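You operate a simulated robot arm through the tools that you are given. There is no shell and no other tool.

The job below is to be done with a simulated robot arm. You get a single attempt, and the scene is never put back.

JOB
Hold the volts of cell No. 95 on the multimeter and light its display.
Fine: cell in the holder, switch on, 20 V range.

Only the result counts: the job must be done as asked and must still hold three seconds after the hand-in. Knocking over, shifting, dropping, spilling or breaking anything else fails it.

ROBOT AND FRAMES
A 6-joint arm with a two-finger parallel gripper, fixed in place. Base frame: the origin is on the floor under the middle of its stand, x ahead of it, y to its left, z up; the work surface is at about z = 0.72. Readings come in m, degrees, newtons and seconds.
With the tool pointing down near the work surface it reaches from about 0.26 to 0.66 m from the base axis. Its first joint turns from -66.0 to 66.0 degrees. Payload 2.9 kg.
The tool frame sits at the grasp point between the pads (the TCP): z along the fingers, y along the line on which they close. The tips reach 0.03 m beyond it. Largest opening 0.11 m; finger width 0.02, thickness 0.01; the body of the gripper, 0.048 by 0.112 m, starts 0.055 m behind the TCP.
Orientation is told as [roll, pitch, yaw] about the base's x, y, z axes, in that order, counted from this pose: with the fingers straight down and closing along the base's y, the tool's x points along the base's -x, its y along +y and its z along -z.

CONTROLS
- The arm moves only by the tool apply_moves. Its argument "commands" is a list of rows, each a list of 2 entries, a list of its own where there are three numbers: the shift along the tool's x, y, z in units of 25 mm (1.0 is 25 mm), then the turn, a rotation vector about the tool's x, y, z in units of 4 degrees (1.0 is 4 degrees). In form: [[[tx, ty, tz], [wx, wy, wz]], ...]. A call has 1 to 20 rows; each row shifts and turns the commanded pose from where the row before left it, along the tool's axes as they then stand. "fingers" is the opening in per cent of the stroke, from 0 (shut) to 100 (fully open), set as the call begins (left out, the last holds). A call with a number of a shift or a turn outside -1 to 1 is refused whole. Rows are played at 5 a second. More than 0.05 m and 8.6 degrees between two rows, or a gripper value outside its range, and nothing of the call is played. Where a pose cannot be reached the arm comes as near as it can. A force on the tool above 40 N (or 10 N above the force at the start of the call, whichever is more), or a blocked arm, ends the call early, and 0.2 s more pass. Each finger travels about 0.108 m/s and halts on what it meets, pressing with about 21 N; the grip force reading is that of the motor and also rises with nothing between the fingers. The clock runs only during rows and for 0.2 s after the last one: add rows that do not move to give the fingers time. It gives the time, the measured TCP pose, the force on the tool (base axes), the opening and the grip force at its end, in the units of the frame above (readings bear some noise), with the torque about the TCP (base axes, N m) and any sound that the robot's microphone picked up.
- Cameras (640 x 400 px; columns grow to the right, rows downward): "scene" is fixed at [0.0546, 0.4187, 1.3873]; the picture's right is [-0.91, -0.41, 0.00], its down [-0.23, 0.50, -0.84] and it looks along [0.34, -0.76, -0.55] (base axes); focal length 318 px, centre (320, 200). "wrist" rides on the gripper at [0.072, 0.017, -0.103] in the tool frame; the picture's right is [-0.23, 0.97, 0.00], its down [-0.76, -0.18, -0.62] and it looks along [-0.61, -0.14, 0.78] (tool axes); focal length 222 px, centre (320, 200). There is no depth. A picture from a camera that has moved, and an enlarged one, comes with that camera's place and axes in the base frame and with its lens.
- capture(camera): a new picture of that camera. No time passes.
- inspect(camera, box): a new picture of the part [left, top, right, bottom] of that camera's present view, enlarged. No time passes.
- sign_off(): hands the job in; it is judged then, once.

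Places have to be worked out from the pictures, the camera data and where the tool is seen. Open the gripper and draw the arm clear of the work before you hand the job in, unless the task says otherwise.

The tools are called after "Emit:" as name(argument=value, ...) on one line, values as JSON. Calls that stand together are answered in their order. apply_moves: Moves the arm, as the interface text tells. Its arguments: {"type":"object","properties":{"commands":{"type":"array"},"fingers":{"type":"number"}},"required":["commands"]} The other tools are called the same way: capture (camera) takes a picture; inspect (camera, box) takes an enlarged picture of a part of a camera's view; sign_off () hands the job in.

At the start:

```text
time: 0.0
eef_pos: [0.459, -0.2252, 1.0806]
orientation: [0.0, 0.0, 0.1]
contact_force: [-0.7, -0.1, -0.2]
wrist_torque: [0.03, 0.0, 0.0]
gripper_width: 0.11
grasp_force: 0.1
```

scene: 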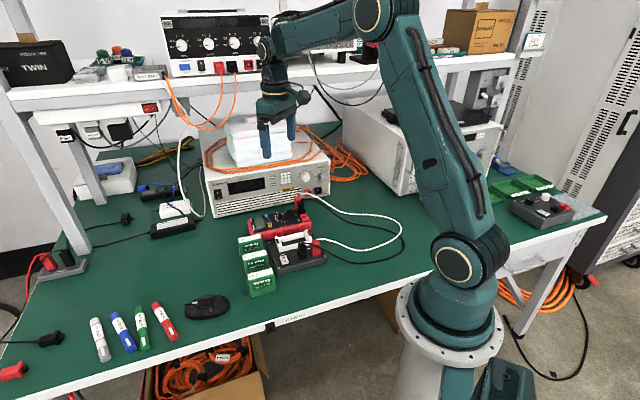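
wrist: 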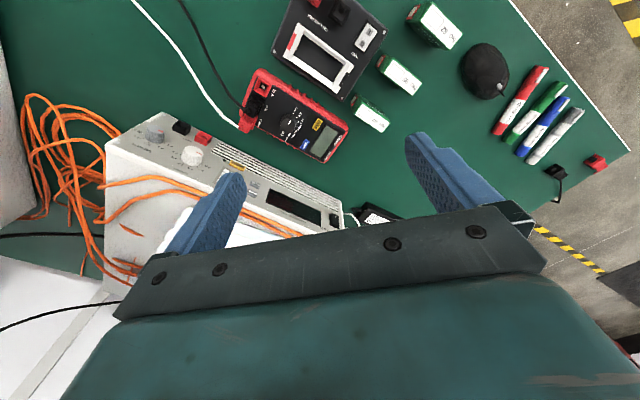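

I'll start by enlarging the views of the multimeter, holder and boxes to understand the scene.

Emit:
inspect(camera="scene", box=[220, 180, 340, 300])

Emit:
inspect(camera="wrist", box=[230, 0, 390, 170])

Emit:
inspect(camera="wrist", box=[340, 0, 480, 140])

```text
3.33 times, centred on (280, 240) of scene
camera zoom: at [0.0546, 0.4187, 1.3873], right [-0.91, -0.41, 0.0], down [-0.23, 0.5, -0.84], along [0.34, -0.76, -0.55], focal length 1062 px, centre (453, 67)
```

zoom: 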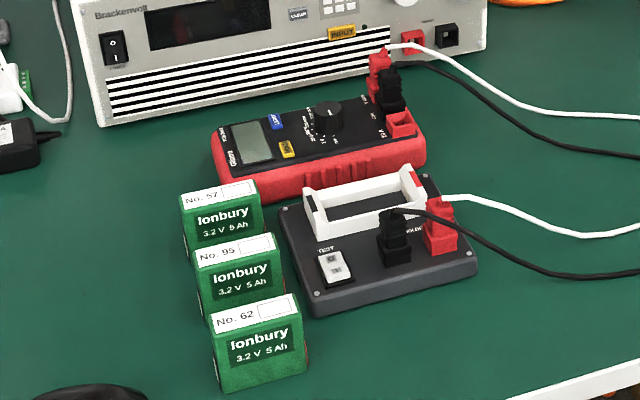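

```text
2.35 times, centred on (310, 85) of wrist
camera zoom: at [0.3878, -0.2088, 1.1828], right [0.23, 0.97, 0.0], down [0.76, -0.18, 0.62], along [0.61, -0.14, -0.78], focal length 523 px, centre (344, 471)
```

zoom: 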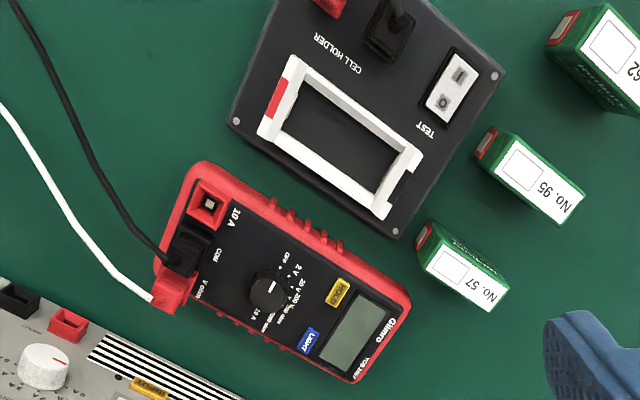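

```text
2.86 times, centred on (410, 70) of wrist
camera zoom: at [0.3878, -0.2088, 1.1828], right [0.23, 0.97, 0.0], down [0.76, -0.18, 0.62], along [0.61, -0.14, -0.78], focal length 635 px, centre (63, 571)
```

zoom: 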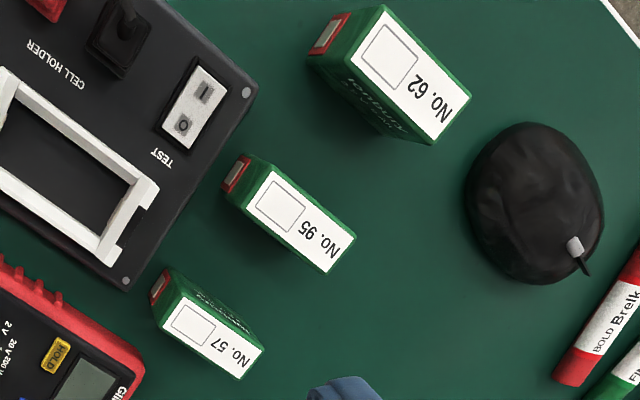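

The No. 95 cell is the middle of the three green blocks; the holder, rocker switch (TEST), dial, HOLD and LIGHT buttons are all visible. I'll draw the arm back and down to get a nearer, more centred wrist view.

Emit:
apply_moves(commands=[[[1, 0, 0.6], [0, 0, 0]], [[1, 0, 0.6], [0, 0, 0]], [[1, 0, 0.6], [0, 0, 0]], [[1, 0, 0.6], [0, 0, 0]], [[1, 0, 0.6], [0, 0, 0]], [[0, 0, 0], [0, 0, 0]]], fingers=100)

```text
time: 1.4
eef_pos: [0.3328, -0.2264, 1.0039]
orientation: [0.0, -0.1, 0.1]
contact_force: [0.7, -0.5, 0.0]
wrist_torque: [0.01, -0.03, 0.0]
gripper_width: 0.1101
grasp_force: 0.1
```

The arm tracked the command. Now a picture from here.

Emit:
capture(camera="wrist")

Emit:
capture(camera="scene")

```text
taken
camera wrist: at [0.262, -0.2081, 1.1071], right [0.23, 0.97, 0.0], down [0.76, -0.18, 0.62], along [0.61, -0.14, -0.78], focal length 222 px, centre (320, 200)
```

wrist: 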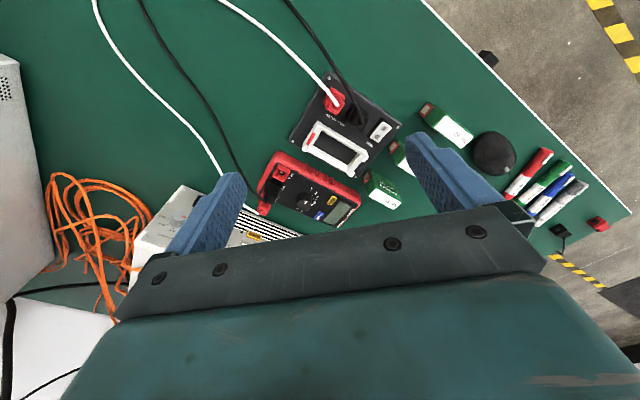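

```text
taken
```

scene: 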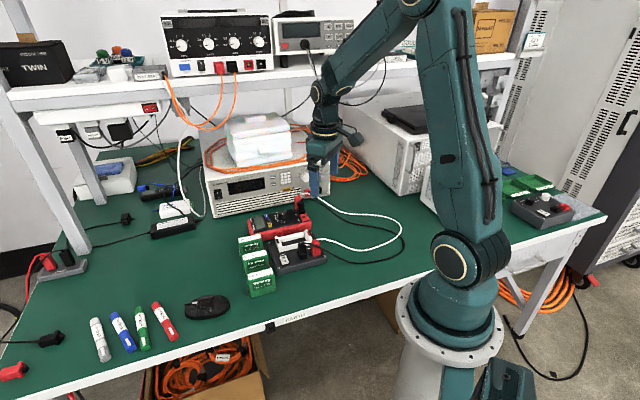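

The holder and cells lie at about 45° to the base axes (cell 95 near x≈0.49, y≈-0.09; holder near x≈0.435, y≈-0.22). I'll yaw the gripper by +45° so it would close across the cell's thin side, while coming lower for a good look.

Emit:
apply_moves(commands=[[[0, 0, 0.3], [0, 0, -1]], [[0, 0, 0.3], [0, 0, -1]], [[0, 0, 0.3], [0, 0, -1]], [[0, 0, 0.3], [0, 0, -1]], [[0, 0, 0.3], [0, 0, -1]], [[0, 0, 0.3], [0, 0, -1]], [[0, 0, 0.3], [0, 0, -1]], [[0, 0, 0.3], [0, 0, -1]], [[0, 0, 0.3], [0, 0, -1]], [[0, 0, 0.3], [0, 0, -1]], [[0, 0, 0.3], [0, 0, -1]], [[0, 0, 0], [0, 0, -0.25]], [[0.8, -0.8, 0], [0, 0, 0]], [[0.8, -0.8, 0], [0, 0, 0]], [[0, 0, 0], [0, 0, 0]]])

Emit:
capture(camera="wrist")

```text
time: 4.6
eef_pos: [0.335, -0.2815, 0.9229]
orientation: [0.0, 0.0, 45.0]
contact_force: [0.5, -0.5, 0.8]
wrist_torque: [0.01, 0.0, 0.01]
gripper_width: 0.11
grasp_force: 0.0
```

```text
taken
camera wrist: at [0.2722, -0.3214, 1.0246], right [-0.53, 0.85, 0.0], down [0.66, 0.41, 0.62], along [0.53, 0.33, -0.78], focal length 222 px, centre (320, 200)
```

wrist: 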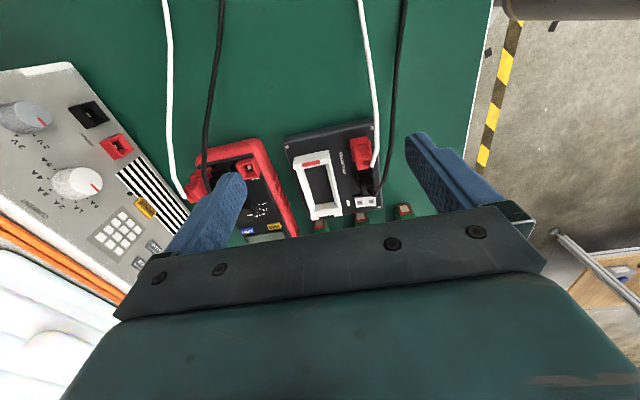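

The camera sees objects ahead low in the image, so I'll move along tool -x (towards the cells) to raise cells, holder and meter into the clear upper half of the picture.

Emit:
apply_moves(commands=[[[-1, 0, 0], [0, 0, 0]], [[-1, 0, 0], [0, 0, 0]], [[-1, 0, 0], [0, 0, 0]], [[-1, 0, 0], [0, 0, 0]], [[0, 0, 0], [0, 0, 0]]])

Emit:
capture(camera="wrist")

Emit:
inspect(camera="wrist", box=[180, 0, 420, 150])

```text
time: 5.8
eef_pos: [0.4053, -0.2106, 0.923]
orientation: [0.0, 0.0, 45.0]
contact_force: [-0.1, -0.3, -0.7]
wrist_torque: [0.03, 0.03, 0.02]
gripper_width: 0.1099
grasp_force: 0.0
```

```text
taken
camera wrist: at [0.3433, -0.2502, 1.0253], right [-0.53, 0.85, 0.0], down [0.66, 0.41, 0.62], along [0.53, 0.33, -0.78], focal length 222 px, centre (320, 200)
```

wrist: 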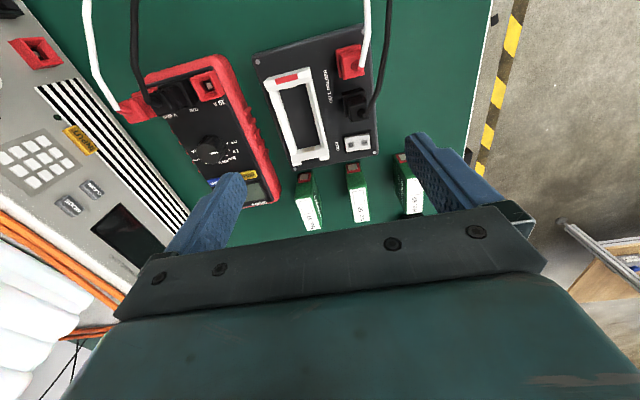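

```text
2.67 times, centred on (300, 75) of wrist
camera zoom: at [0.3433, -0.2502, 1.0253], right [-0.53, 0.85, 0.0], down [0.66, 0.41, 0.62], along [0.53, 0.33, -0.78], focal length 592 px, centre (373, 533)
```

zoom: 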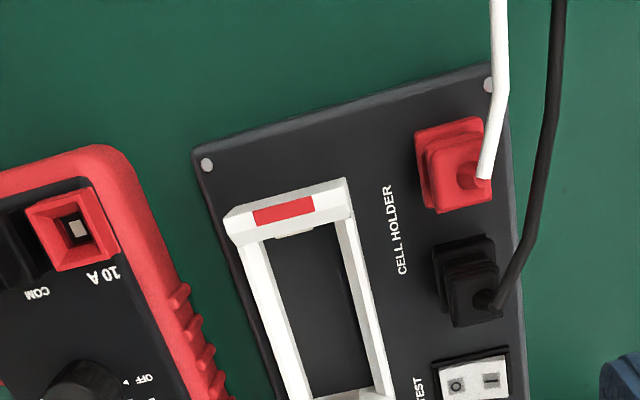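

Another step forward puts the cells and meter face in clear view.

Emit:
apply_moves(commands=[[[-1, 0, 0], [0, 0, 0]], [[-1, 0, 0], [0, 0, 0]], [[-1, 0, 0], [0, 0, 0]], [[0, 0, 0], [0, 0, 0]]])

Emit:
capture(camera="wrist")

Emit:
inspect(camera="wrist", box=[240, 0, 420, 120])

Emit:
inspect(camera="wrist", box=[120, 0, 300, 120])

```text
time: 6.8
eef_pos: [0.4583, -0.1579, 0.923]
orientation: [0.0, 0.0, 45.0]
contact_force: [0.1, -0.7, -0.2]
wrist_torque: [-0.02, 0.02, -0.01]
gripper_width: 0.1104
grasp_force: 0.1
```

```text
taken
camera wrist: at [0.3961, -0.197, 1.0256], right [-0.53, 0.85, 0.0], down [0.66, 0.41, 0.62], along [0.53, 0.33, -0.78], focal length 222 px, centre (320, 200)
```

wrist: 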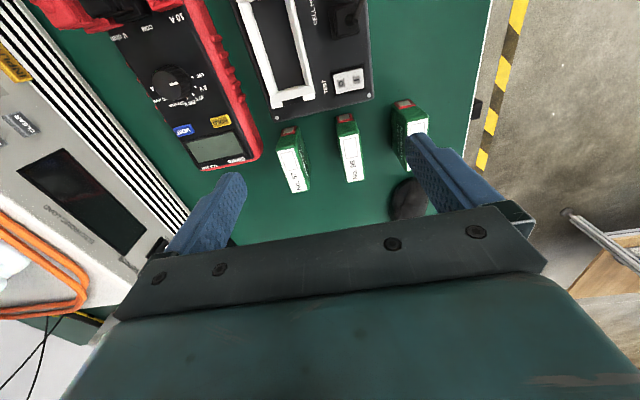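

```text
3.33 times, centred on (330, 60) of wrist
camera zoom: at [0.3961, -0.197, 1.0256], right [-0.53, 0.85, 0.0], down [0.66, 0.41, 0.62], along [0.53, 0.33, -0.78], focal length 740 px, centre (287, 667)
```

zoom: 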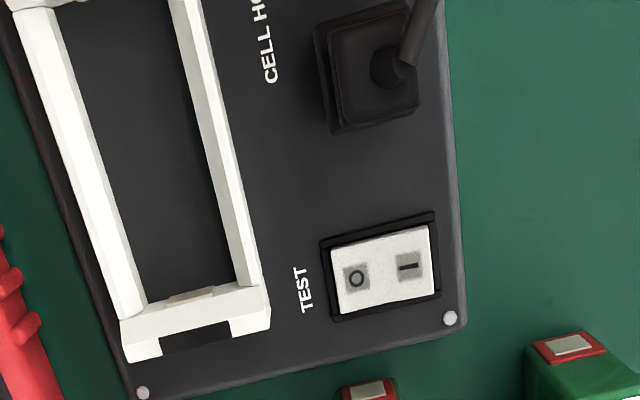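

```text
3.33 times, centred on (210, 60) of wrist
camera zoom: at [0.3961, -0.197, 1.0256], right [-0.53, 0.85, 0.0], down [0.66, 0.41, 0.62], along [0.53, 0.33, -0.78], focal length 740 px, centre (687, 667)
```

zoom: 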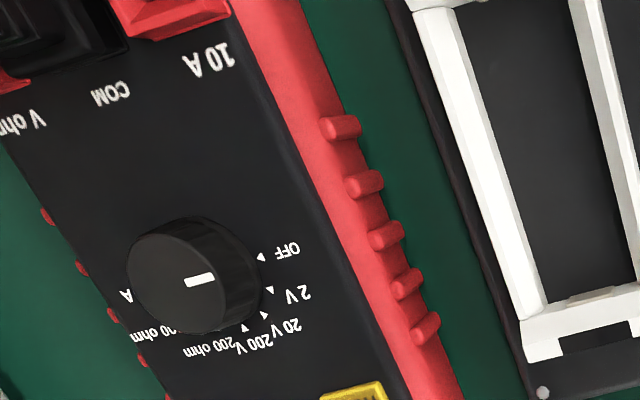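

The dial now points to OFF. Let me enlarge the cells and the meter's display/button area from this pose.

Emit:
inspect(camera="wrist", box=[260, 80, 440, 200])

Emit:
inspect(camera="wrist", box=[140, 50, 270, 180])

Emit:
inspect(camera="scene", box=[230, 180, 330, 300])

```text
3.33 times, centred on (350, 140) of wrist
camera zoom: at [0.3961, -0.197, 1.0256], right [-0.53, 0.85, 0.0], down [0.66, 0.41, 0.62], along [0.53, 0.33, -0.78], focal length 740 px, centre (220, 400)
```

zoom: 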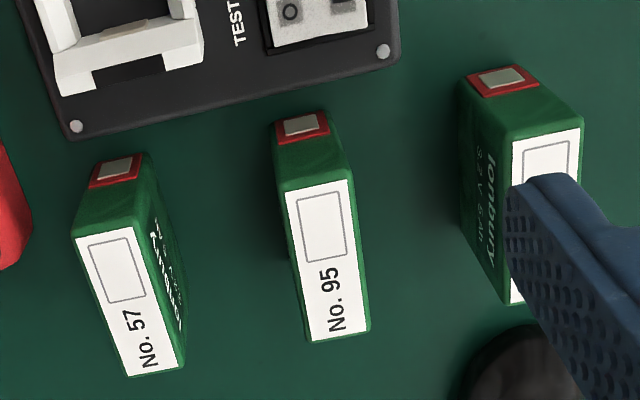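

```text
3.08 times, centred on (205, 115) of wrist
camera zoom: at [0.3961, -0.197, 1.0256], right [-0.53, 0.85, 0.0], down [0.66, 0.41, 0.62], along [0.53, 0.33, -0.78], focal length 684 px, centre (674, 462)
```

zoom: 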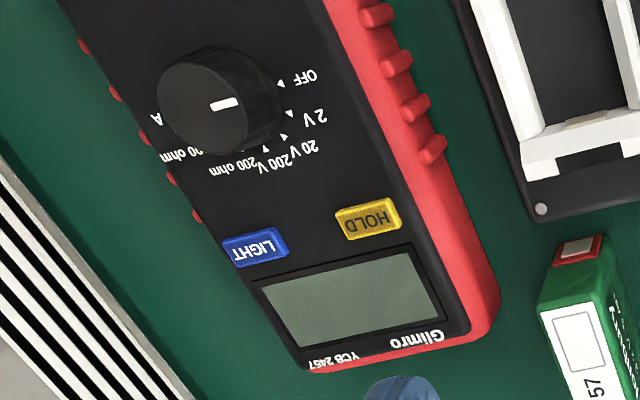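

```text
3.33 times, centred on (280, 240) of scene
camera zoom: at [0.0546, 0.4187, 1.3873], right [-0.91, -0.41, 0.0], down [-0.23, 0.5, -0.84], along [0.34, -0.76, -0.55], focal length 1062 px, centre (453, 67)
```

zoom: 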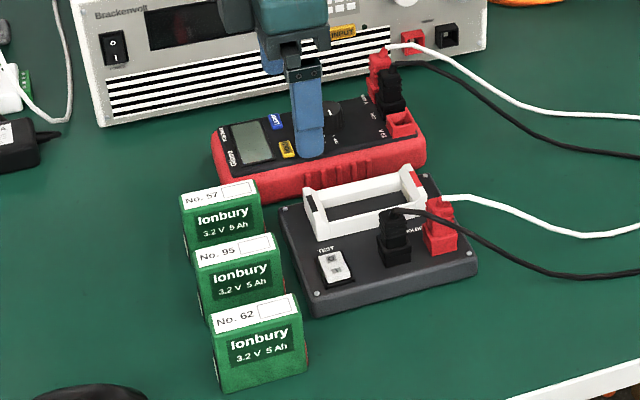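

Cell 95's top centre works out at about (0.485, -0.096), top at z≈0.788, size ≈63×22×68 mm, with its red (+) end facing the holder's red-mark direction. Now I'll position the camera to see the whole holder frame from above for measuring.

Emit:
apply_moves(commands=[[[0.75, -0.61, 0.46], [0, 0, 0]], [[0.75, -0.61, 0.46], [0, 0, 0]], [[0, 0, 0], [0, 0, 0]]])

Emit:
capture(camera="wrist")

Emit:
inspect(camera="wrist", box=[280, 0, 460, 140])

Emit:
inspect(camera="wrist", box=[160, 0, 340, 140])

```text
time: 7.6
eef_pos: [0.4533, -0.2067, 0.9007]
orientation: [0.0, 0.0, 45.1]
contact_force: [1.0, 0.2, 0.4]
wrist_torque: [-0.01, 0.0, -0.01]
gripper_width: 0.1098
grasp_force: 0.0
```

```text
taken
camera wrist: at [0.3912, -0.2452, 1.0028], right [-0.53, 0.85, 0.0], down [0.66, 0.41, 0.62], along [0.53, 0.33, -0.78], focal length 222 px, centre (320, 200)
```

wrist: 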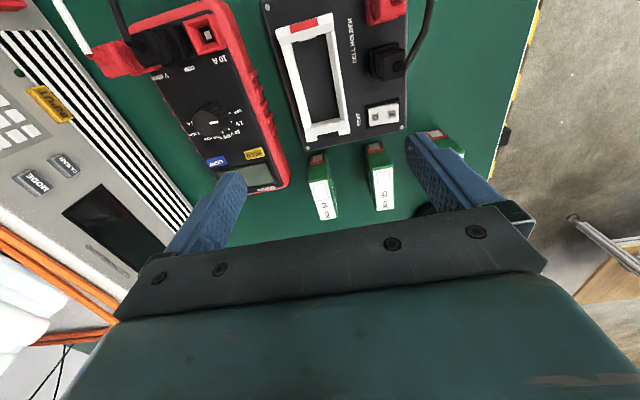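

```text
2.86 times, centred on (370, 70) of wrist
camera zoom: at [0.3912, -0.2452, 1.0028], right [-0.53, 0.85, 0.0], down [0.66, 0.41, 0.62], along [0.53, 0.33, -0.78], focal length 635 px, centre (177, 571)
```

zoom: 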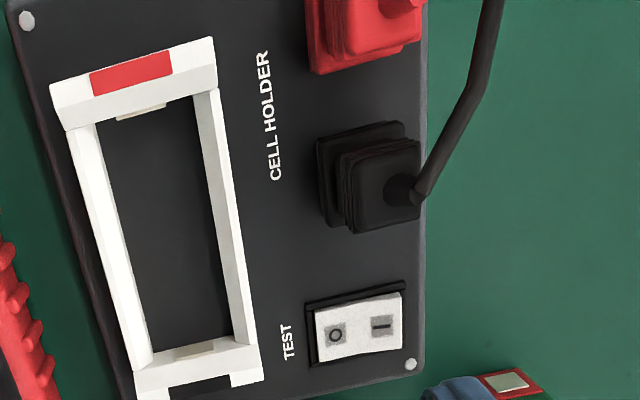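

```text
2.86 times, centred on (250, 70) of wrist
camera zoom: at [0.3912, -0.2452, 1.0028], right [-0.53, 0.85, 0.0], down [0.66, 0.41, 0.62], along [0.53, 0.33, -0.78], focal length 635 px, centre (520, 571)
```

zoom: 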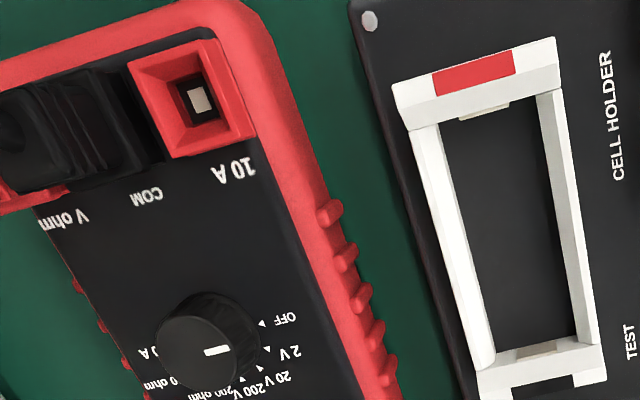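

I have a good view of the holder: two raised end plates with contacts, sloped side rails. I'll shift back 75 mm for a second viewpoint to triangulate heights.

Emit:
apply_moves(commands=[[[1, 0, 0], [0, 0, 0]], [[1, 0, 0], [0, 0, 0]], [[1, 0, 0], [0, 0, 0]], [[0, 0, 0], [0, 0, 0]]])

Emit:
capture(camera="wrist")

Emit:
inspect(camera="wrist", box=[240, 70, 420, 210])

Emit:
inspect(camera="wrist", box=[160, 60, 340, 200])

```text
time: 8.6
eef_pos: [0.4002, -0.2604, 0.9007]
orientation: [0.1, 0.0, 45.0]
contact_force: [-0.8, -0.2, -0.5]
wrist_torque: [-0.01, -0.01, -0.01]
gripper_width: 0.1098
grasp_force: 0.1
```

```text
taken
camera wrist: at [0.3378, -0.3001, 1.0023], right [-0.53, 0.85, 0.0], down [0.66, 0.41, 0.62], along [0.53, 0.33, -0.78], focal length 222 px, centre (320, 200)
```

wrist: 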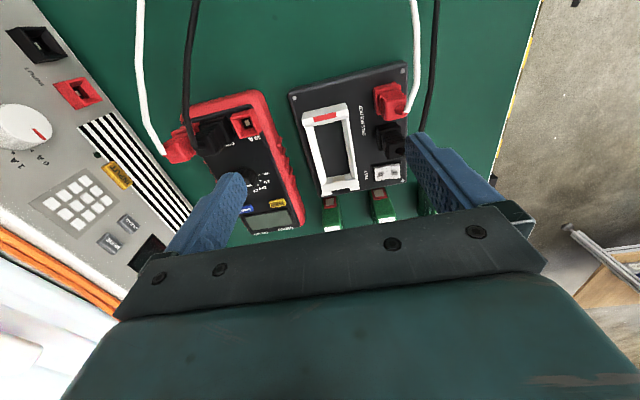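

```text
2.86 times, centred on (330, 140) of wrist
camera zoom: at [0.3378, -0.3001, 1.0023], right [-0.53, 0.85, 0.0], down [0.66, 0.41, 0.62], along [0.53, 0.33, -0.78], focal length 635 px, centre (291, 371)
```

zoom: 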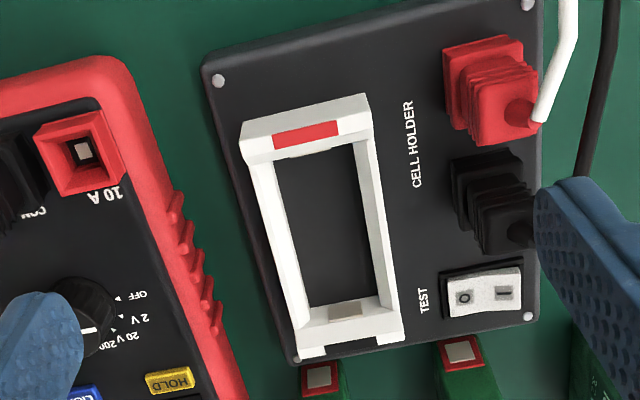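

```text
2.86 times, centred on (250, 130) of wrist
camera zoom: at [0.3378, -0.3001, 1.0023], right [-0.53, 0.85, 0.0], down [0.66, 0.41, 0.62], along [0.53, 0.33, -0.78], focal length 635 px, centre (520, 400)
```

zoom: 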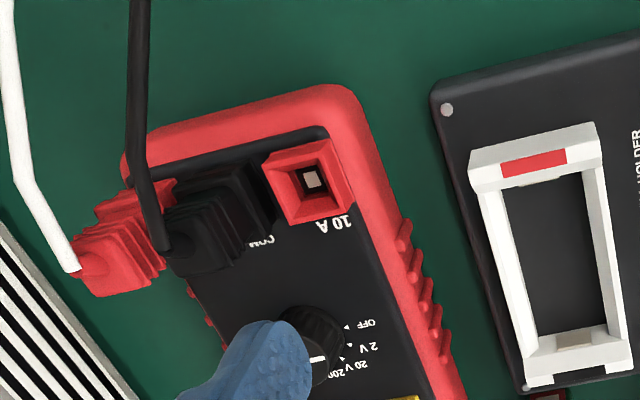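

The holder's screws triangulate to a rectangle aligned at exactly 45°, base top z≈0.745, end plates' tops z≈0.768. I'll enlarge the frame further to measure the slot.

Emit:
inspect(camera="wrist", box=[295, 95, 365, 140])

Emit:
inspect(camera="wrist", box=[305, 145, 375, 190])

Emit:
inspect(camera="scene", box=[265, 220, 330, 275])

Emit:
inspect(camera="wrist", box=[310, 170, 430, 230])

```text
8.89 times, centred on (330, 118) of wrist
camera zoom: at [0.3378, -0.3001, 1.0023], right [-0.53, 0.85, 0.0], down [0.66, 0.41, 0.62], along [0.53, 0.33, -0.78], focal length 1974 px, centre (231, 933)
```

zoom: 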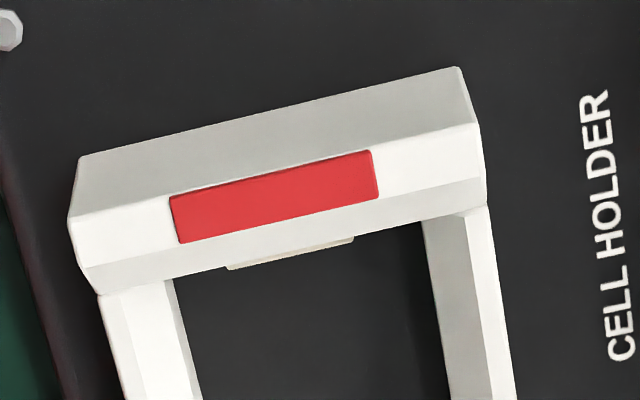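

```text
8.89 times, centred on (340, 168) of wrist
camera zoom: at [0.3378, -0.3001, 1.0023], right [-0.53, 0.85, 0.0], down [0.66, 0.41, 0.62], along [0.53, 0.33, -0.78], focal length 1974 px, centre (142, 489)
```

zoom: 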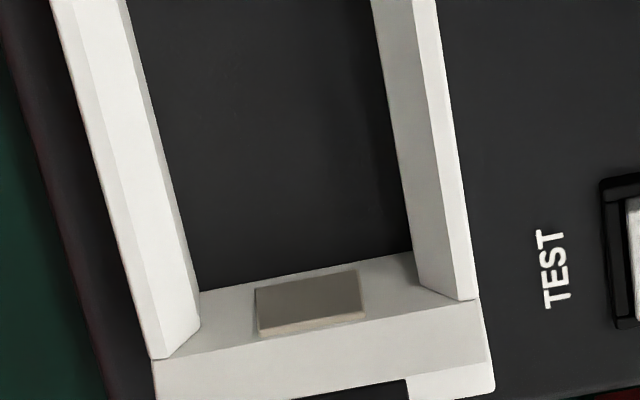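

```text
7.27 times, centred on (298, 248) of scene
camera zoom: at [0.0546, 0.4187, 1.3873], right [-0.91, -0.41, 0.0], down [-0.23, 0.5, -0.84], along [0.34, -0.76, -0.55], focal length 2316 px, centre (484, -146)
```

zoom: 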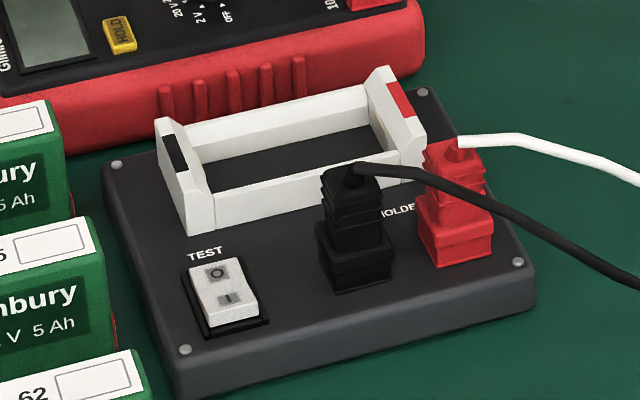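

```text
5.33 times, centred on (370, 200) of wrist
camera zoom: at [0.3378, -0.3001, 1.0023], right [-0.53, 0.85, 0.0], down [0.66, 0.41, 0.62], along [0.53, 0.33, -0.78], focal length 1185 px, centre (53, 200)
```

zoom: 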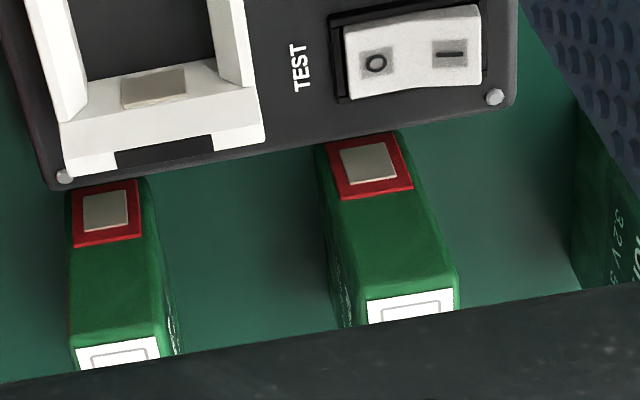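

Frame centre works out at (0.4354, -0.2205) from two independent views; slot is slightly larger than the cell, so orientation at 45° fits directly. I'll move above cell 95 with the fingers partly closed (to clear the neighbours) and check alignment.

Emit:
apply_moves(commands=[[[-0.88, 0.28, 0], [0, 0, 0]], [[-0.88, 0.28, 0], [0, 0, 0]], [[-0.88, 0.28, 0], [0, 0, 0]], [[-0.88, 0.28, 0], [0, 0, 0]], [[-0.88, 0.28, 0], [0, 0, 0]], [[-0.88, 0.28, 0], [0, 0, 0]], [[-0.88, 0.28, 0], [0, 0, 0]], [[-0.88, 0.28, 0], [0, 0, 0]], [[0, 0, 0], [0, 0, 0]]], fingers=55)

Emit:
capture(camera="wrist")

Emit:
capture(camera="scene")

```text
time: 10.6
eef_pos: [0.4851, -0.0959, 0.8999]
orientation: [-0.1, 0.0, 45.0]
contact_force: [0.0, 0.8, -0.6]
wrist_torque: [0.02, 0.01, -0.02]
gripper_width: 0.0603
grasp_force: 0.0
```

```text
taken
camera wrist: at [0.4226, -0.1351, 1.0025], right [-0.53, 0.85, 0.0], down [0.66, 0.41, 0.62], along [0.53, 0.33, -0.78], focal length 222 px, centre (320, 200)
```

wrist: 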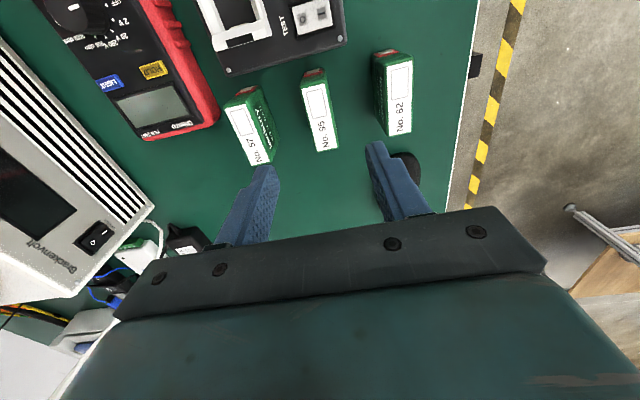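

```text
taken
```

scene: 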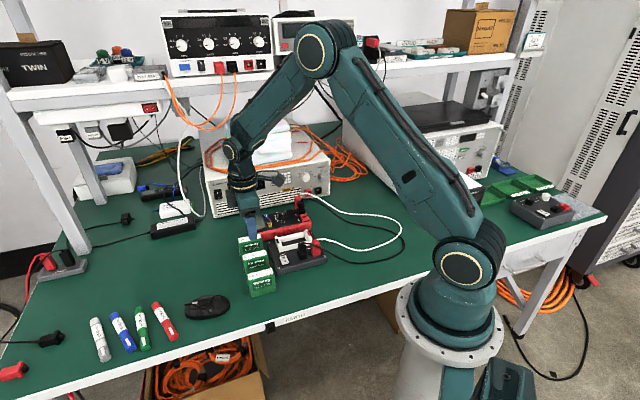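

The gripper is above cell 95. I'll zoom in to re-measure the cell position from this closer view.

Emit:
inspect(camera="wrist", box=[280, 60, 370, 160])

Emit:
inspect(camera="wrist", box=[210, 60, 430, 220])

```text
4.00 times, centred on (325, 110) of wrist
camera zoom: at [0.4226, -0.1351, 1.0025], right [-0.53, 0.85, 0.0], down [0.66, 0.41, 0.62], along [0.53, 0.33, -0.78], focal length 888 px, centre (300, 560)
```

zoom: 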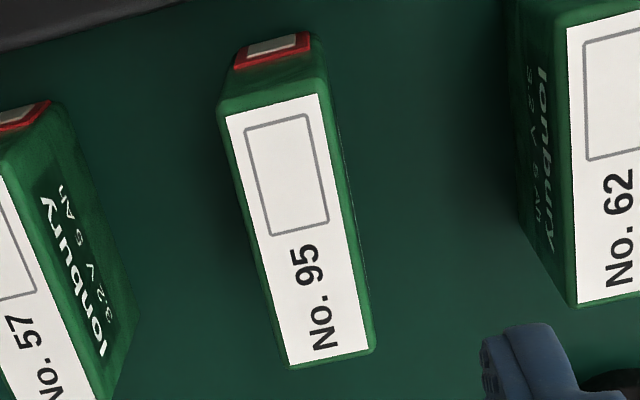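

```text
2.50 times, centred on (320, 140) of wrist
camera zoom: at [0.4226, -0.1351, 1.0025], right [-0.53, 0.85, 0.0], down [0.66, 0.41, 0.62], along [0.53, 0.33, -0.78], focal length 555 px, centre (320, 350)
```

zoom: 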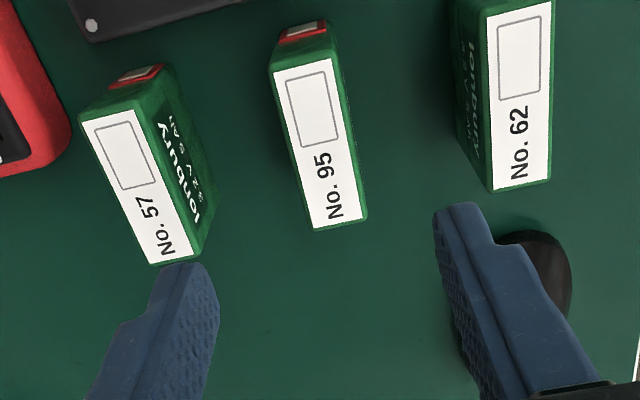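

Cell 95 re-measures at (0.4845, -0.0955), within 1 mm of the tool centre, orientation 45°. Descending to TCP z≈0.780 (tips ≈0.75).

Emit:
apply_moves(commands=[[[0, 0, 0.96], [0, 0, 0]], [[0, 0, 0.96], [0, 0, 0]], [[0, 0, 0.96], [0, 0, 0]], [[0, 0, 0.96], [0, 0, 0]], [[0, 0, 0.96], [0, 0, 0]], [[0, 0, 0], [0, 0, 0]]], fingers=55)

Emit:
capture(camera="wrist")

Emit:
inspect(camera="scene", box=[200, 180, 340, 300])

```text
time: 12.0
eef_pos: [0.4842, -0.0956, 0.7796]
orientation: [0.1, -0.1, 45.0]
contact_force: [-0.1, -0.1, 0.3]
wrist_torque: [0.02, 0.03, 0.01]
gripper_width: 0.0605
grasp_force: 0.0
```

```text
taken
camera wrist: at [0.4226, -0.1349, 0.8815], right [-0.53, 0.85, 0.0], down [0.66, 0.41, 0.62], along [0.53, 0.33, -0.78], focal length 222 px, centre (320, 200)
```

wrist: 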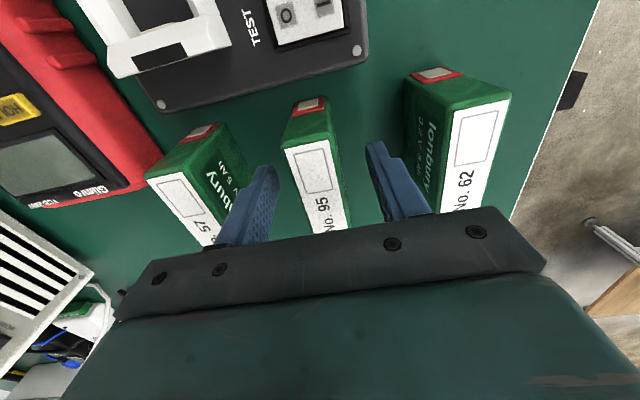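

```text
3.33 times, centred on (270, 240) of scene
camera zoom: at [0.0546, 0.4187, 1.3873], right [-0.91, -0.41, 0.0], down [-0.23, 0.5, -0.84], along [0.34, -0.76, -0.55], focal length 1062 px, centre (487, 67)
```

zoom: 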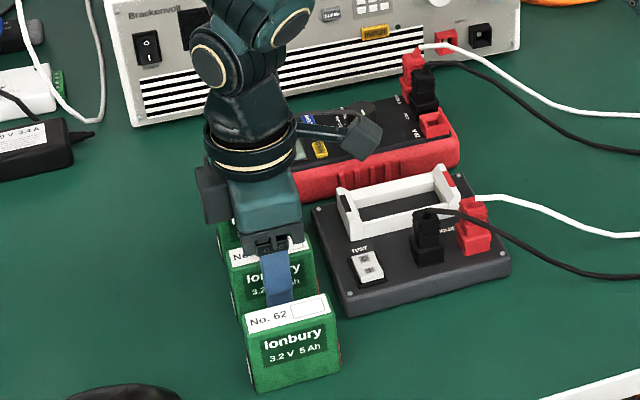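

The fingers straddle cell 95 with clear gaps to both neighbours. Closing the gripper on it.

Emit:
apply_moves(commands=[[[0, 0, 0], [0, 0, 0]], [[0, 0, 0], [0, 0, 0]], [[0, 0, 0], [0, 0, 0]], [[0, 0, 0], [0, 0, 0]]], fingers=0)

```text
time: 13.0
eef_pos: [0.4849, -0.0957, 0.7787]
orientation: [0.0, 0.1, 45.0]
contact_force: [0.2, 0.0, -0.4]
wrist_torque: [0.01, -0.03, -0.01]
gripper_width: 0.0257
grasp_force: 21.4
```

Gripped at 25.7 mm width. Lifting straight up 0.12 m.

Emit:
apply_moves(commands=[[[0, 0, -0.4], [0, 0, 0]], [[0, 0, -0.8], [0, 0, 0]], [[0, 0, -0.9], [0, 0, 0]], [[0, 0, -0.9], [0, 0, 0]], [[0, 0, -0.9], [0, 0, 0]], [[0, 0, -0.9], [0, 0, 0]], [[0, 0, 0], [0, 0, 0]]])

Emit:
capture(camera="wrist")

Emit:
inspect(camera="scene", box=[200, 160, 340, 300])

```text
time: 14.6
eef_pos: [0.4848, -0.0955, 0.8998]
orientation: [0.2, 0.1, 45.1]
contact_force: [0.0, 0.0, -1.8]
wrist_torque: [-0.02, 0.0, 0.02]
gripper_width: 0.0255
grasp_force: 21.0
```

```text
taken
camera wrist: at [0.4221, -0.1346, 1.0029], right [-0.53, 0.85, 0.0], down [0.66, 0.41, 0.62], along [0.53, 0.33, -0.78], focal length 222 px, centre (320, 200)
```

wrist: 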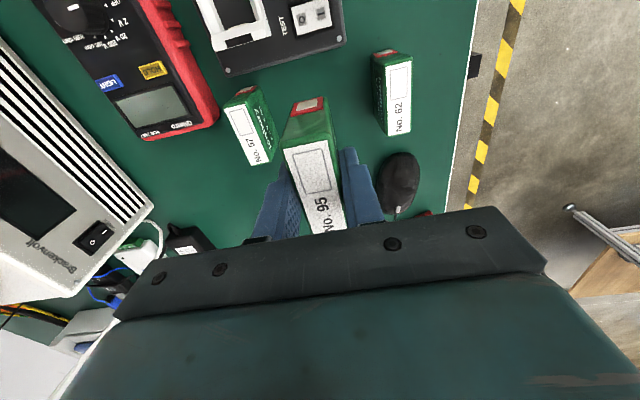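

```text
2.86 times, centred on (270, 230) of scene
camera zoom: at [0.0547, 0.4187, 1.3873], right [-0.91, -0.41, 0.0], down [-0.23, 0.5, -0.84], along [0.34, -0.76, -0.55], focal length 910 px, centre (463, 114)
```

zoom: 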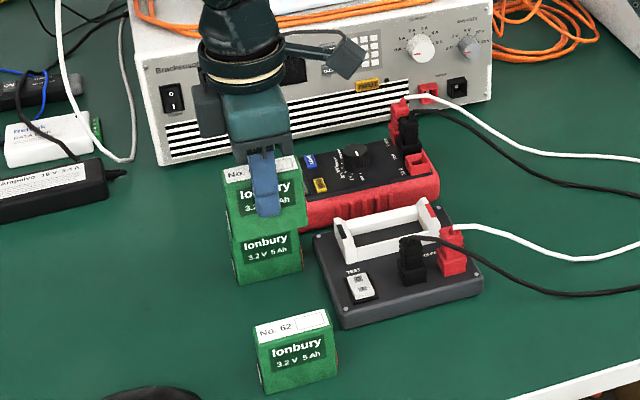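

The cell is held upright and level. Carrying it over the holder slot centre (0.4354, -0.2205) at the same height.

Emit:
apply_moves(commands=[[[0.822, -0.357, 0], [0, 0, 0]], [[0.822, -0.357, 0], [0, 0, 0]], [[0.822, -0.357, 0], [0, 0, 0]], [[0.822, -0.357, 0], [0, 0, 0]], [[0.822, -0.357, 0], [0, 0, 0]], [[0.822, -0.357, 0], [0, 0, 0]], [[0, 0, 0], [0, 0, 0]]])

Emit:
capture(camera="wrist")

Emit:
inspect(camera="scene", box=[230, 160, 350, 290])

```text
time: 16.2
eef_pos: [0.4349, -0.2207, 0.8998]
orientation: [0.0, 0.0, 45.0]
contact_force: [-0.5, -0.9, -2.8]
wrist_torque: [0.0, -0.06, 0.0]
gripper_width: 0.0256
grasp_force: 21.0
```

```text
taken
camera wrist: at [0.3732, -0.2598, 1.0021], right [-0.53, 0.85, 0.0], down [0.66, 0.41, 0.62], along [0.53, 0.33, -0.78], focal length 222 px, centre (320, 200)
```

wrist: 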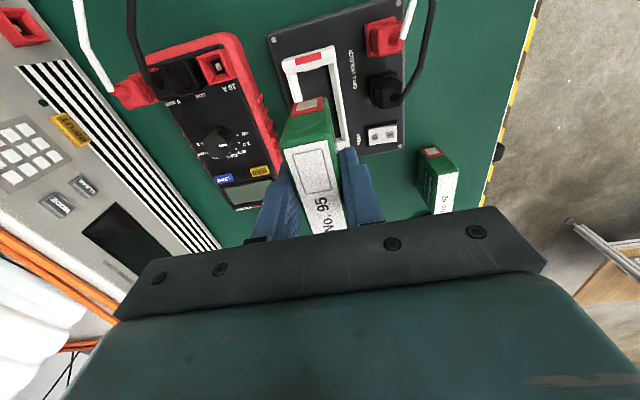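

```text
3.08 times, centred on (290, 225) of scene
camera zoom: at [0.0547, 0.4186, 1.3873], right [-0.91, -0.41, 0.0], down [-0.23, 0.5, -0.84], along [0.34, -0.76, -0.55], focal length 980 px, centre (412, 123)
```

zoom: 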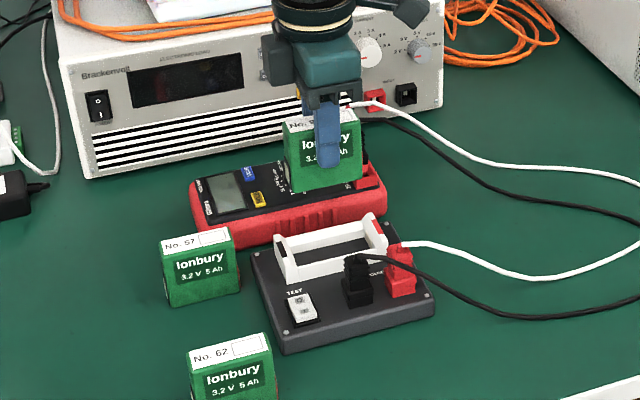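

Positioned over the slot; descending to leave the cell's bottom about 15 mm above the end plates, then checking alignment.

Emit:
apply_moves(commands=[[[0, 0, 0.7], [0, 0, 0]], [[0, 0, 0.7], [0, 0, 0]], [[0, 0, 0.7], [0, 0, 0]], [[0, 0, 0], [0, 0, 0]]])

Emit:
inspect(camera="wrist", box=[240, 30, 420, 160])

Emit:
inspect(camera="scene", box=[255, 190, 335, 270])

```text
time: 17.2
eef_pos: [0.4364, -0.2202, 0.8466]
orientation: [0.1, 0.0, 45.1]
contact_force: [0.7, 0.2, -2.9]
wrist_torque: [0.0, 0.02, 0.01]
gripper_width: 0.0258
grasp_force: 20.9
```

```text
3.08 times, centred on (330, 95) of wrist
camera zoom: at [0.3735, -0.2592, 0.9494], right [-0.53, 0.85, 0.0], down [0.66, 0.41, 0.62], along [0.53, 0.33, -0.78], focal length 684 px, centre (289, 523)
```

zoom: 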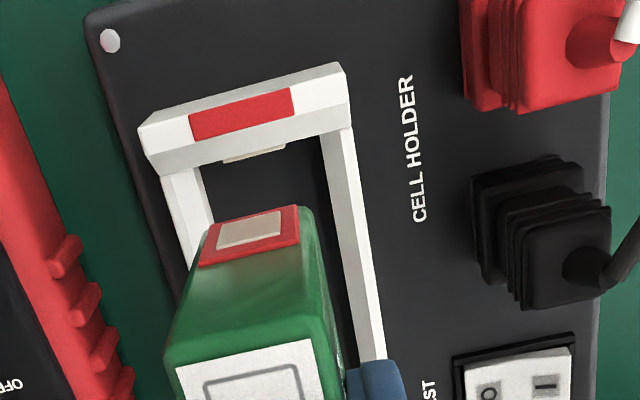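

```text
5.00 times, centred on (295, 230) of scene
camera zoom: at [0.0547, 0.4187, 1.3873], right [-0.91, -0.41, 0.0], down [-0.23, 0.5, -0.84], along [0.34, -0.76, -0.55], focal length 1592 px, centre (445, 50)
```

zoom: 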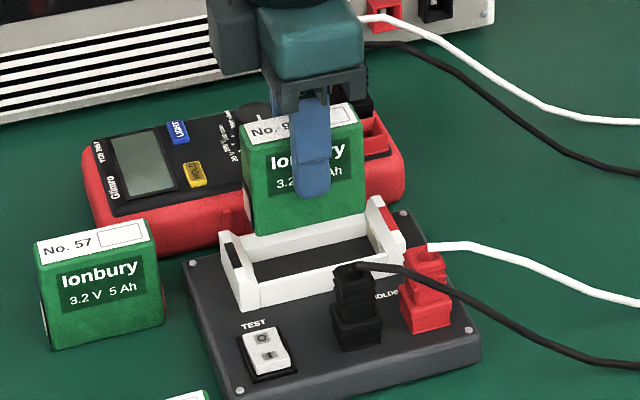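

The cell lines up with the slot laterally (<1 mm) and is centred between the end plates, red end to red mark. Lowering into the slot, slowing near the floor.

Emit:
apply_moves(commands=[[[0, 0, 0.4], [0, 0, 0]], [[0, 0, 0.4], [0, 0, 0]], [[0, 0, 0.4], [0, 0, 0]], [[0, 0, 0.2], [0, 0, 0]], [[0, 0, 0.1], [0, 0, 0]], [[0, 0, 0], [0, 0, 0]]])

Emit:
inspect(camera="wrist", box=[240, 30, 420, 160])

Emit:
inspect(camera="scene", box=[255, 190, 335, 270])

```text
time: 18.6
eef_pos: [0.4357, -0.221, 0.8098]
orientation: [0.0, 0.0, 45.0]
contact_force: [0.3, 0.5, -2.8]
wrist_torque: [0.01, 0.02, -0.01]
gripper_width: 0.0258
grasp_force: 21.0
```

```text
3.08 times, centred on (330, 95) of wrist
camera zoom: at [0.3736, -0.2597, 0.9123], right [-0.53, 0.85, 0.0], down [0.66, 0.41, 0.62], along [0.53, 0.33, -0.78], focal length 684 px, centre (289, 523)
```

zoom: 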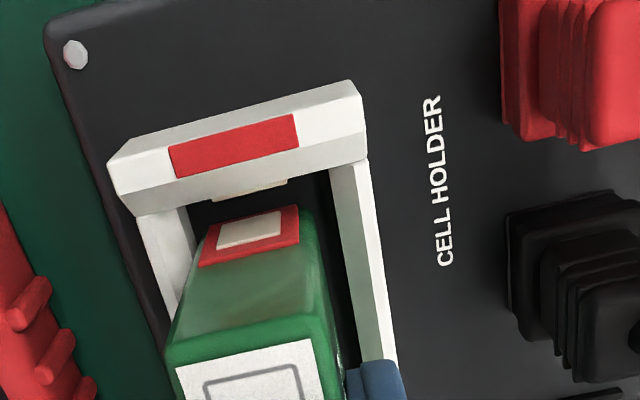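

```text
5.00 times, centred on (295, 230) of scene
camera zoom: at [0.0547, 0.4187, 1.3873], right [-0.91, -0.41, 0.0], down [-0.23, 0.5, -0.84], along [0.34, -0.76, -0.55], focal length 1592 px, centre (445, 50)
```

zoom: 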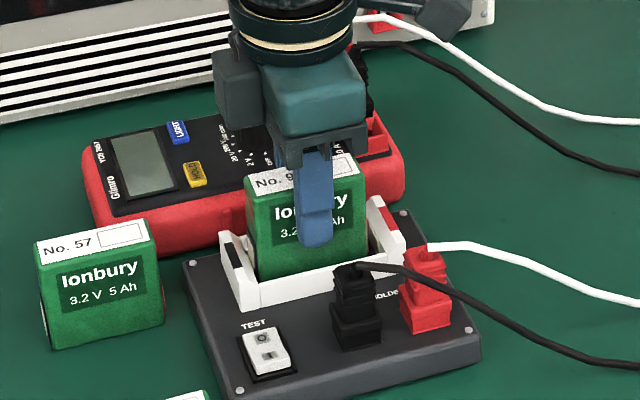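

The cell is inside the slot, about 6 mm above the floor, no contact yet. Let me check side gaps closely.

Emit:
inspect(camera="wrist", box=[270, 70, 360, 130])

Emit:
inspect(camera="scene", box=[275, 215, 325, 260])

```text
6.67 times, centred on (315, 100) of wrist
camera zoom: at [0.3736, -0.2597, 0.9123], right [-0.53, 0.85, 0.0], down [0.66, 0.41, 0.62], along [0.53, 0.33, -0.78], focal length 1481 px, centre (353, 867)
```

zoom: 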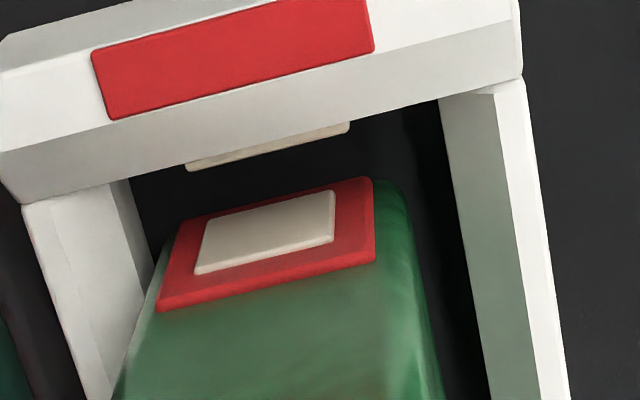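

```text
8.89 times, centred on (300, 238) of scene
camera zoom: at [0.0547, 0.4187, 1.3873], right [-0.91, -0.41, 0.0], down [-0.23, 0.5, -0.84], along [0.34, -0.76, -0.55], focal length 2831 px, centre (498, -133)
```

zoom: 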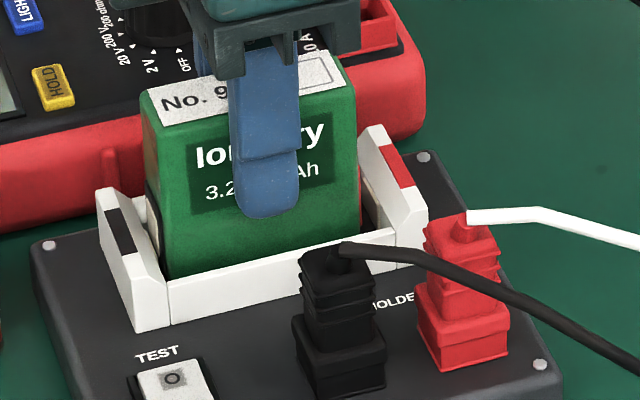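

Gaps are even: ~4–5 mm on each side and at the red contact. Lowering the last ~6 mm gently.

Emit:
apply_moves(commands=[[[0, 0, 0.08], [0, 0, 0]], [[0, 0, 0.08], [0, 0, 0]], [[0, 0, 0.05], [0, 0, 0]], [[0, 0, 0], [0, 0, 0]]])

```text
time: 19.6
eef_pos: [0.4366, -0.2207, 0.805]
orientation: [-0.1, 0.0, 45.0]
contact_force: [-4.8, 1.5, 12.5]
wrist_torque: [0.06, 0.29, -0.01]
gripper_width: 0.0258
grasp_force: 21.5
```

Contact with the floor (≈15 N change). Checking the seat before releasing.

Emit:
inspect(camera="wrist", box=[270, 70, 360, 130])

Emit:
inspect(camera="scene", box=[275, 215, 325, 260])

```text
6.67 times, centred on (315, 100) of wrist
camera zoom: at [0.3733, -0.2596, 0.9077], right [-0.53, 0.85, 0.0], down [0.66, 0.41, 0.62], along [0.53, 0.33, -0.78], focal length 1481 px, centre (353, 867)
```

zoom: 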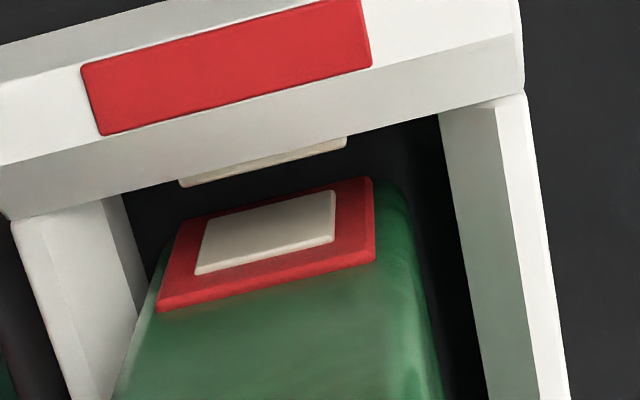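

```text
8.89 times, centred on (300, 238) of scene
camera zoom: at [0.0544, 0.4188, 1.3873], right [-0.91, -0.41, 0.0], down [-0.23, 0.5, -0.84], along [0.34, -0.76, -0.55], focal length 2831 px, centre (498, -133)
```

zoom: 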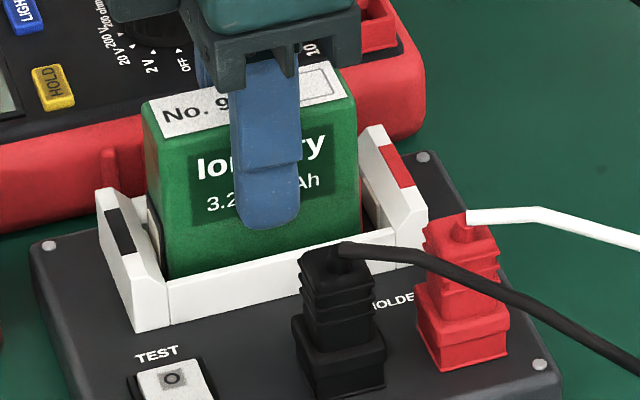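

Seated. Opening the fingers moderately (to ~45 mm) to let go.

Emit:
apply_moves(commands=[[[0, 0, 0], [0, 0, 0]], [[0, 0, 0], [0, 0, 0]], [[0, 0, 0], [0, 0, 0]]], fingers=41)

Emit:
inspect(camera="scene", box=[265, 205, 335, 265])

Emit:
inspect(camera="wrist", box=[230, 30, 410, 230])

```text
time: 20.4
eef_pos: [0.4356, -0.2196, 0.8045]
orientation: [0.0, 0.0, 45.1]
contact_force: [-0.2, 0.1, -0.2]
wrist_torque: [0.01, 0.0, -0.02]
gripper_width: 0.045
grasp_force: 0.1
```

```text
6.67 times, centred on (300, 235) of scene
camera zoom: at [0.0546, 0.4187, 1.3873], right [-0.91, -0.41, 0.0], down [-0.23, 0.5, -0.84], along [0.34, -0.76, -0.55], focal length 2123 px, centre (453, -33)
```

zoom: 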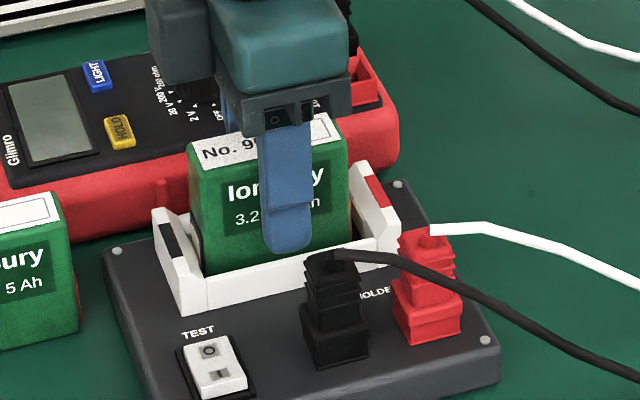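

```text
2.00 times, centred on (320, 130) of wrist
camera zoom: at [0.3734, -0.2596, 0.9069], right [-0.53, 0.85, 0.0], down [0.66, 0.41, 0.62], along [0.53, 0.33, -0.78], focal length 444 px, centre (320, 340)
```

zoom: 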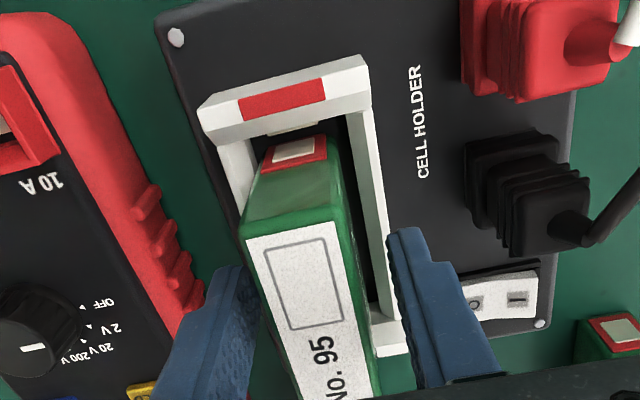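

The cell stands free in the holder with the fingers clear. Lifting straight up 0.1 m, then I'll move off towards the rocker switch for a closer look.

Emit:
apply_moves(commands=[[[0, 0, -0.5], [0, 0, 0]], [[0, 0, -0.9], [0, 0, 0]], [[0, 0, -0.9], [0, 0, 0]], [[0, 0, -0.9], [0, 0, 0]], [[0, 0, -0.8], [0, 0, 0]], [[-0.36, 0.79, 0], [0, 0, 0]], [[-0.36, 0.79, 0], [0, 0, 0]], [[-0.36, 0.79, 0], [0, 0, 0]], [[-0.36, 0.79, 0], [0, 0, 0]], [[-0.36, 0.79, 0], [0, 0, 0]], [[0, 0, 0], [0, 0, 0]]])

Emit:
capture(camera="wrist")

Emit:
inspect(camera="scene", box=[240, 190, 340, 300])

```text
time: 22.8
eef_pos: [0.3981, -0.1188, 0.9036]
orientation: [0.1, 0.0, 45.0]
contact_force: [0.9, -0.3, -0.6]
wrist_torque: [0.04, 0.01, 0.01]
gripper_width: 0.0454
grasp_force: 0.1
```

```text
taken
camera wrist: at [0.3353, -0.1578, 1.0067], right [-0.53, 0.85, 0.0], down [0.66, 0.41, 0.62], along [0.53, 0.33, -0.78], focal length 222 px, centre (320, 200)
```

wrist: 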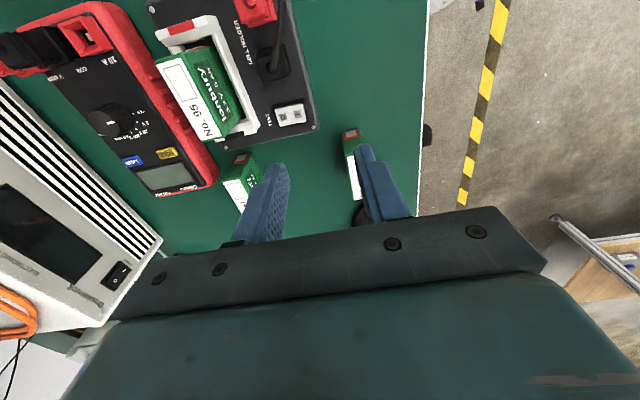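

```text
3.64 times, centred on (290, 245) of scene
camera zoom: at [0.0546, 0.4187, 1.3873], right [-0.91, -0.41, 0.0], down [-0.23, 0.5, -0.84], along [0.34, -0.76, -0.55], focal length 1158 px, centre (429, 36)
```

zoom: 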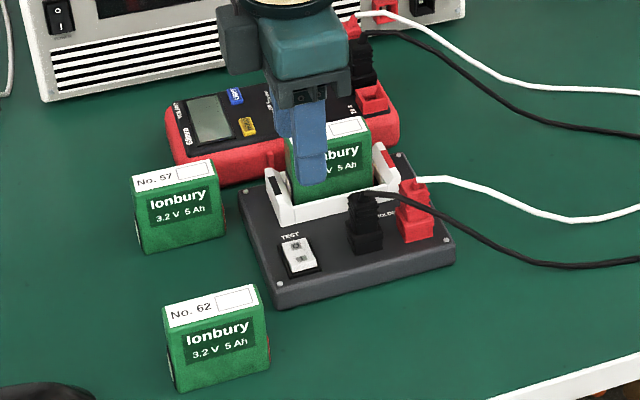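

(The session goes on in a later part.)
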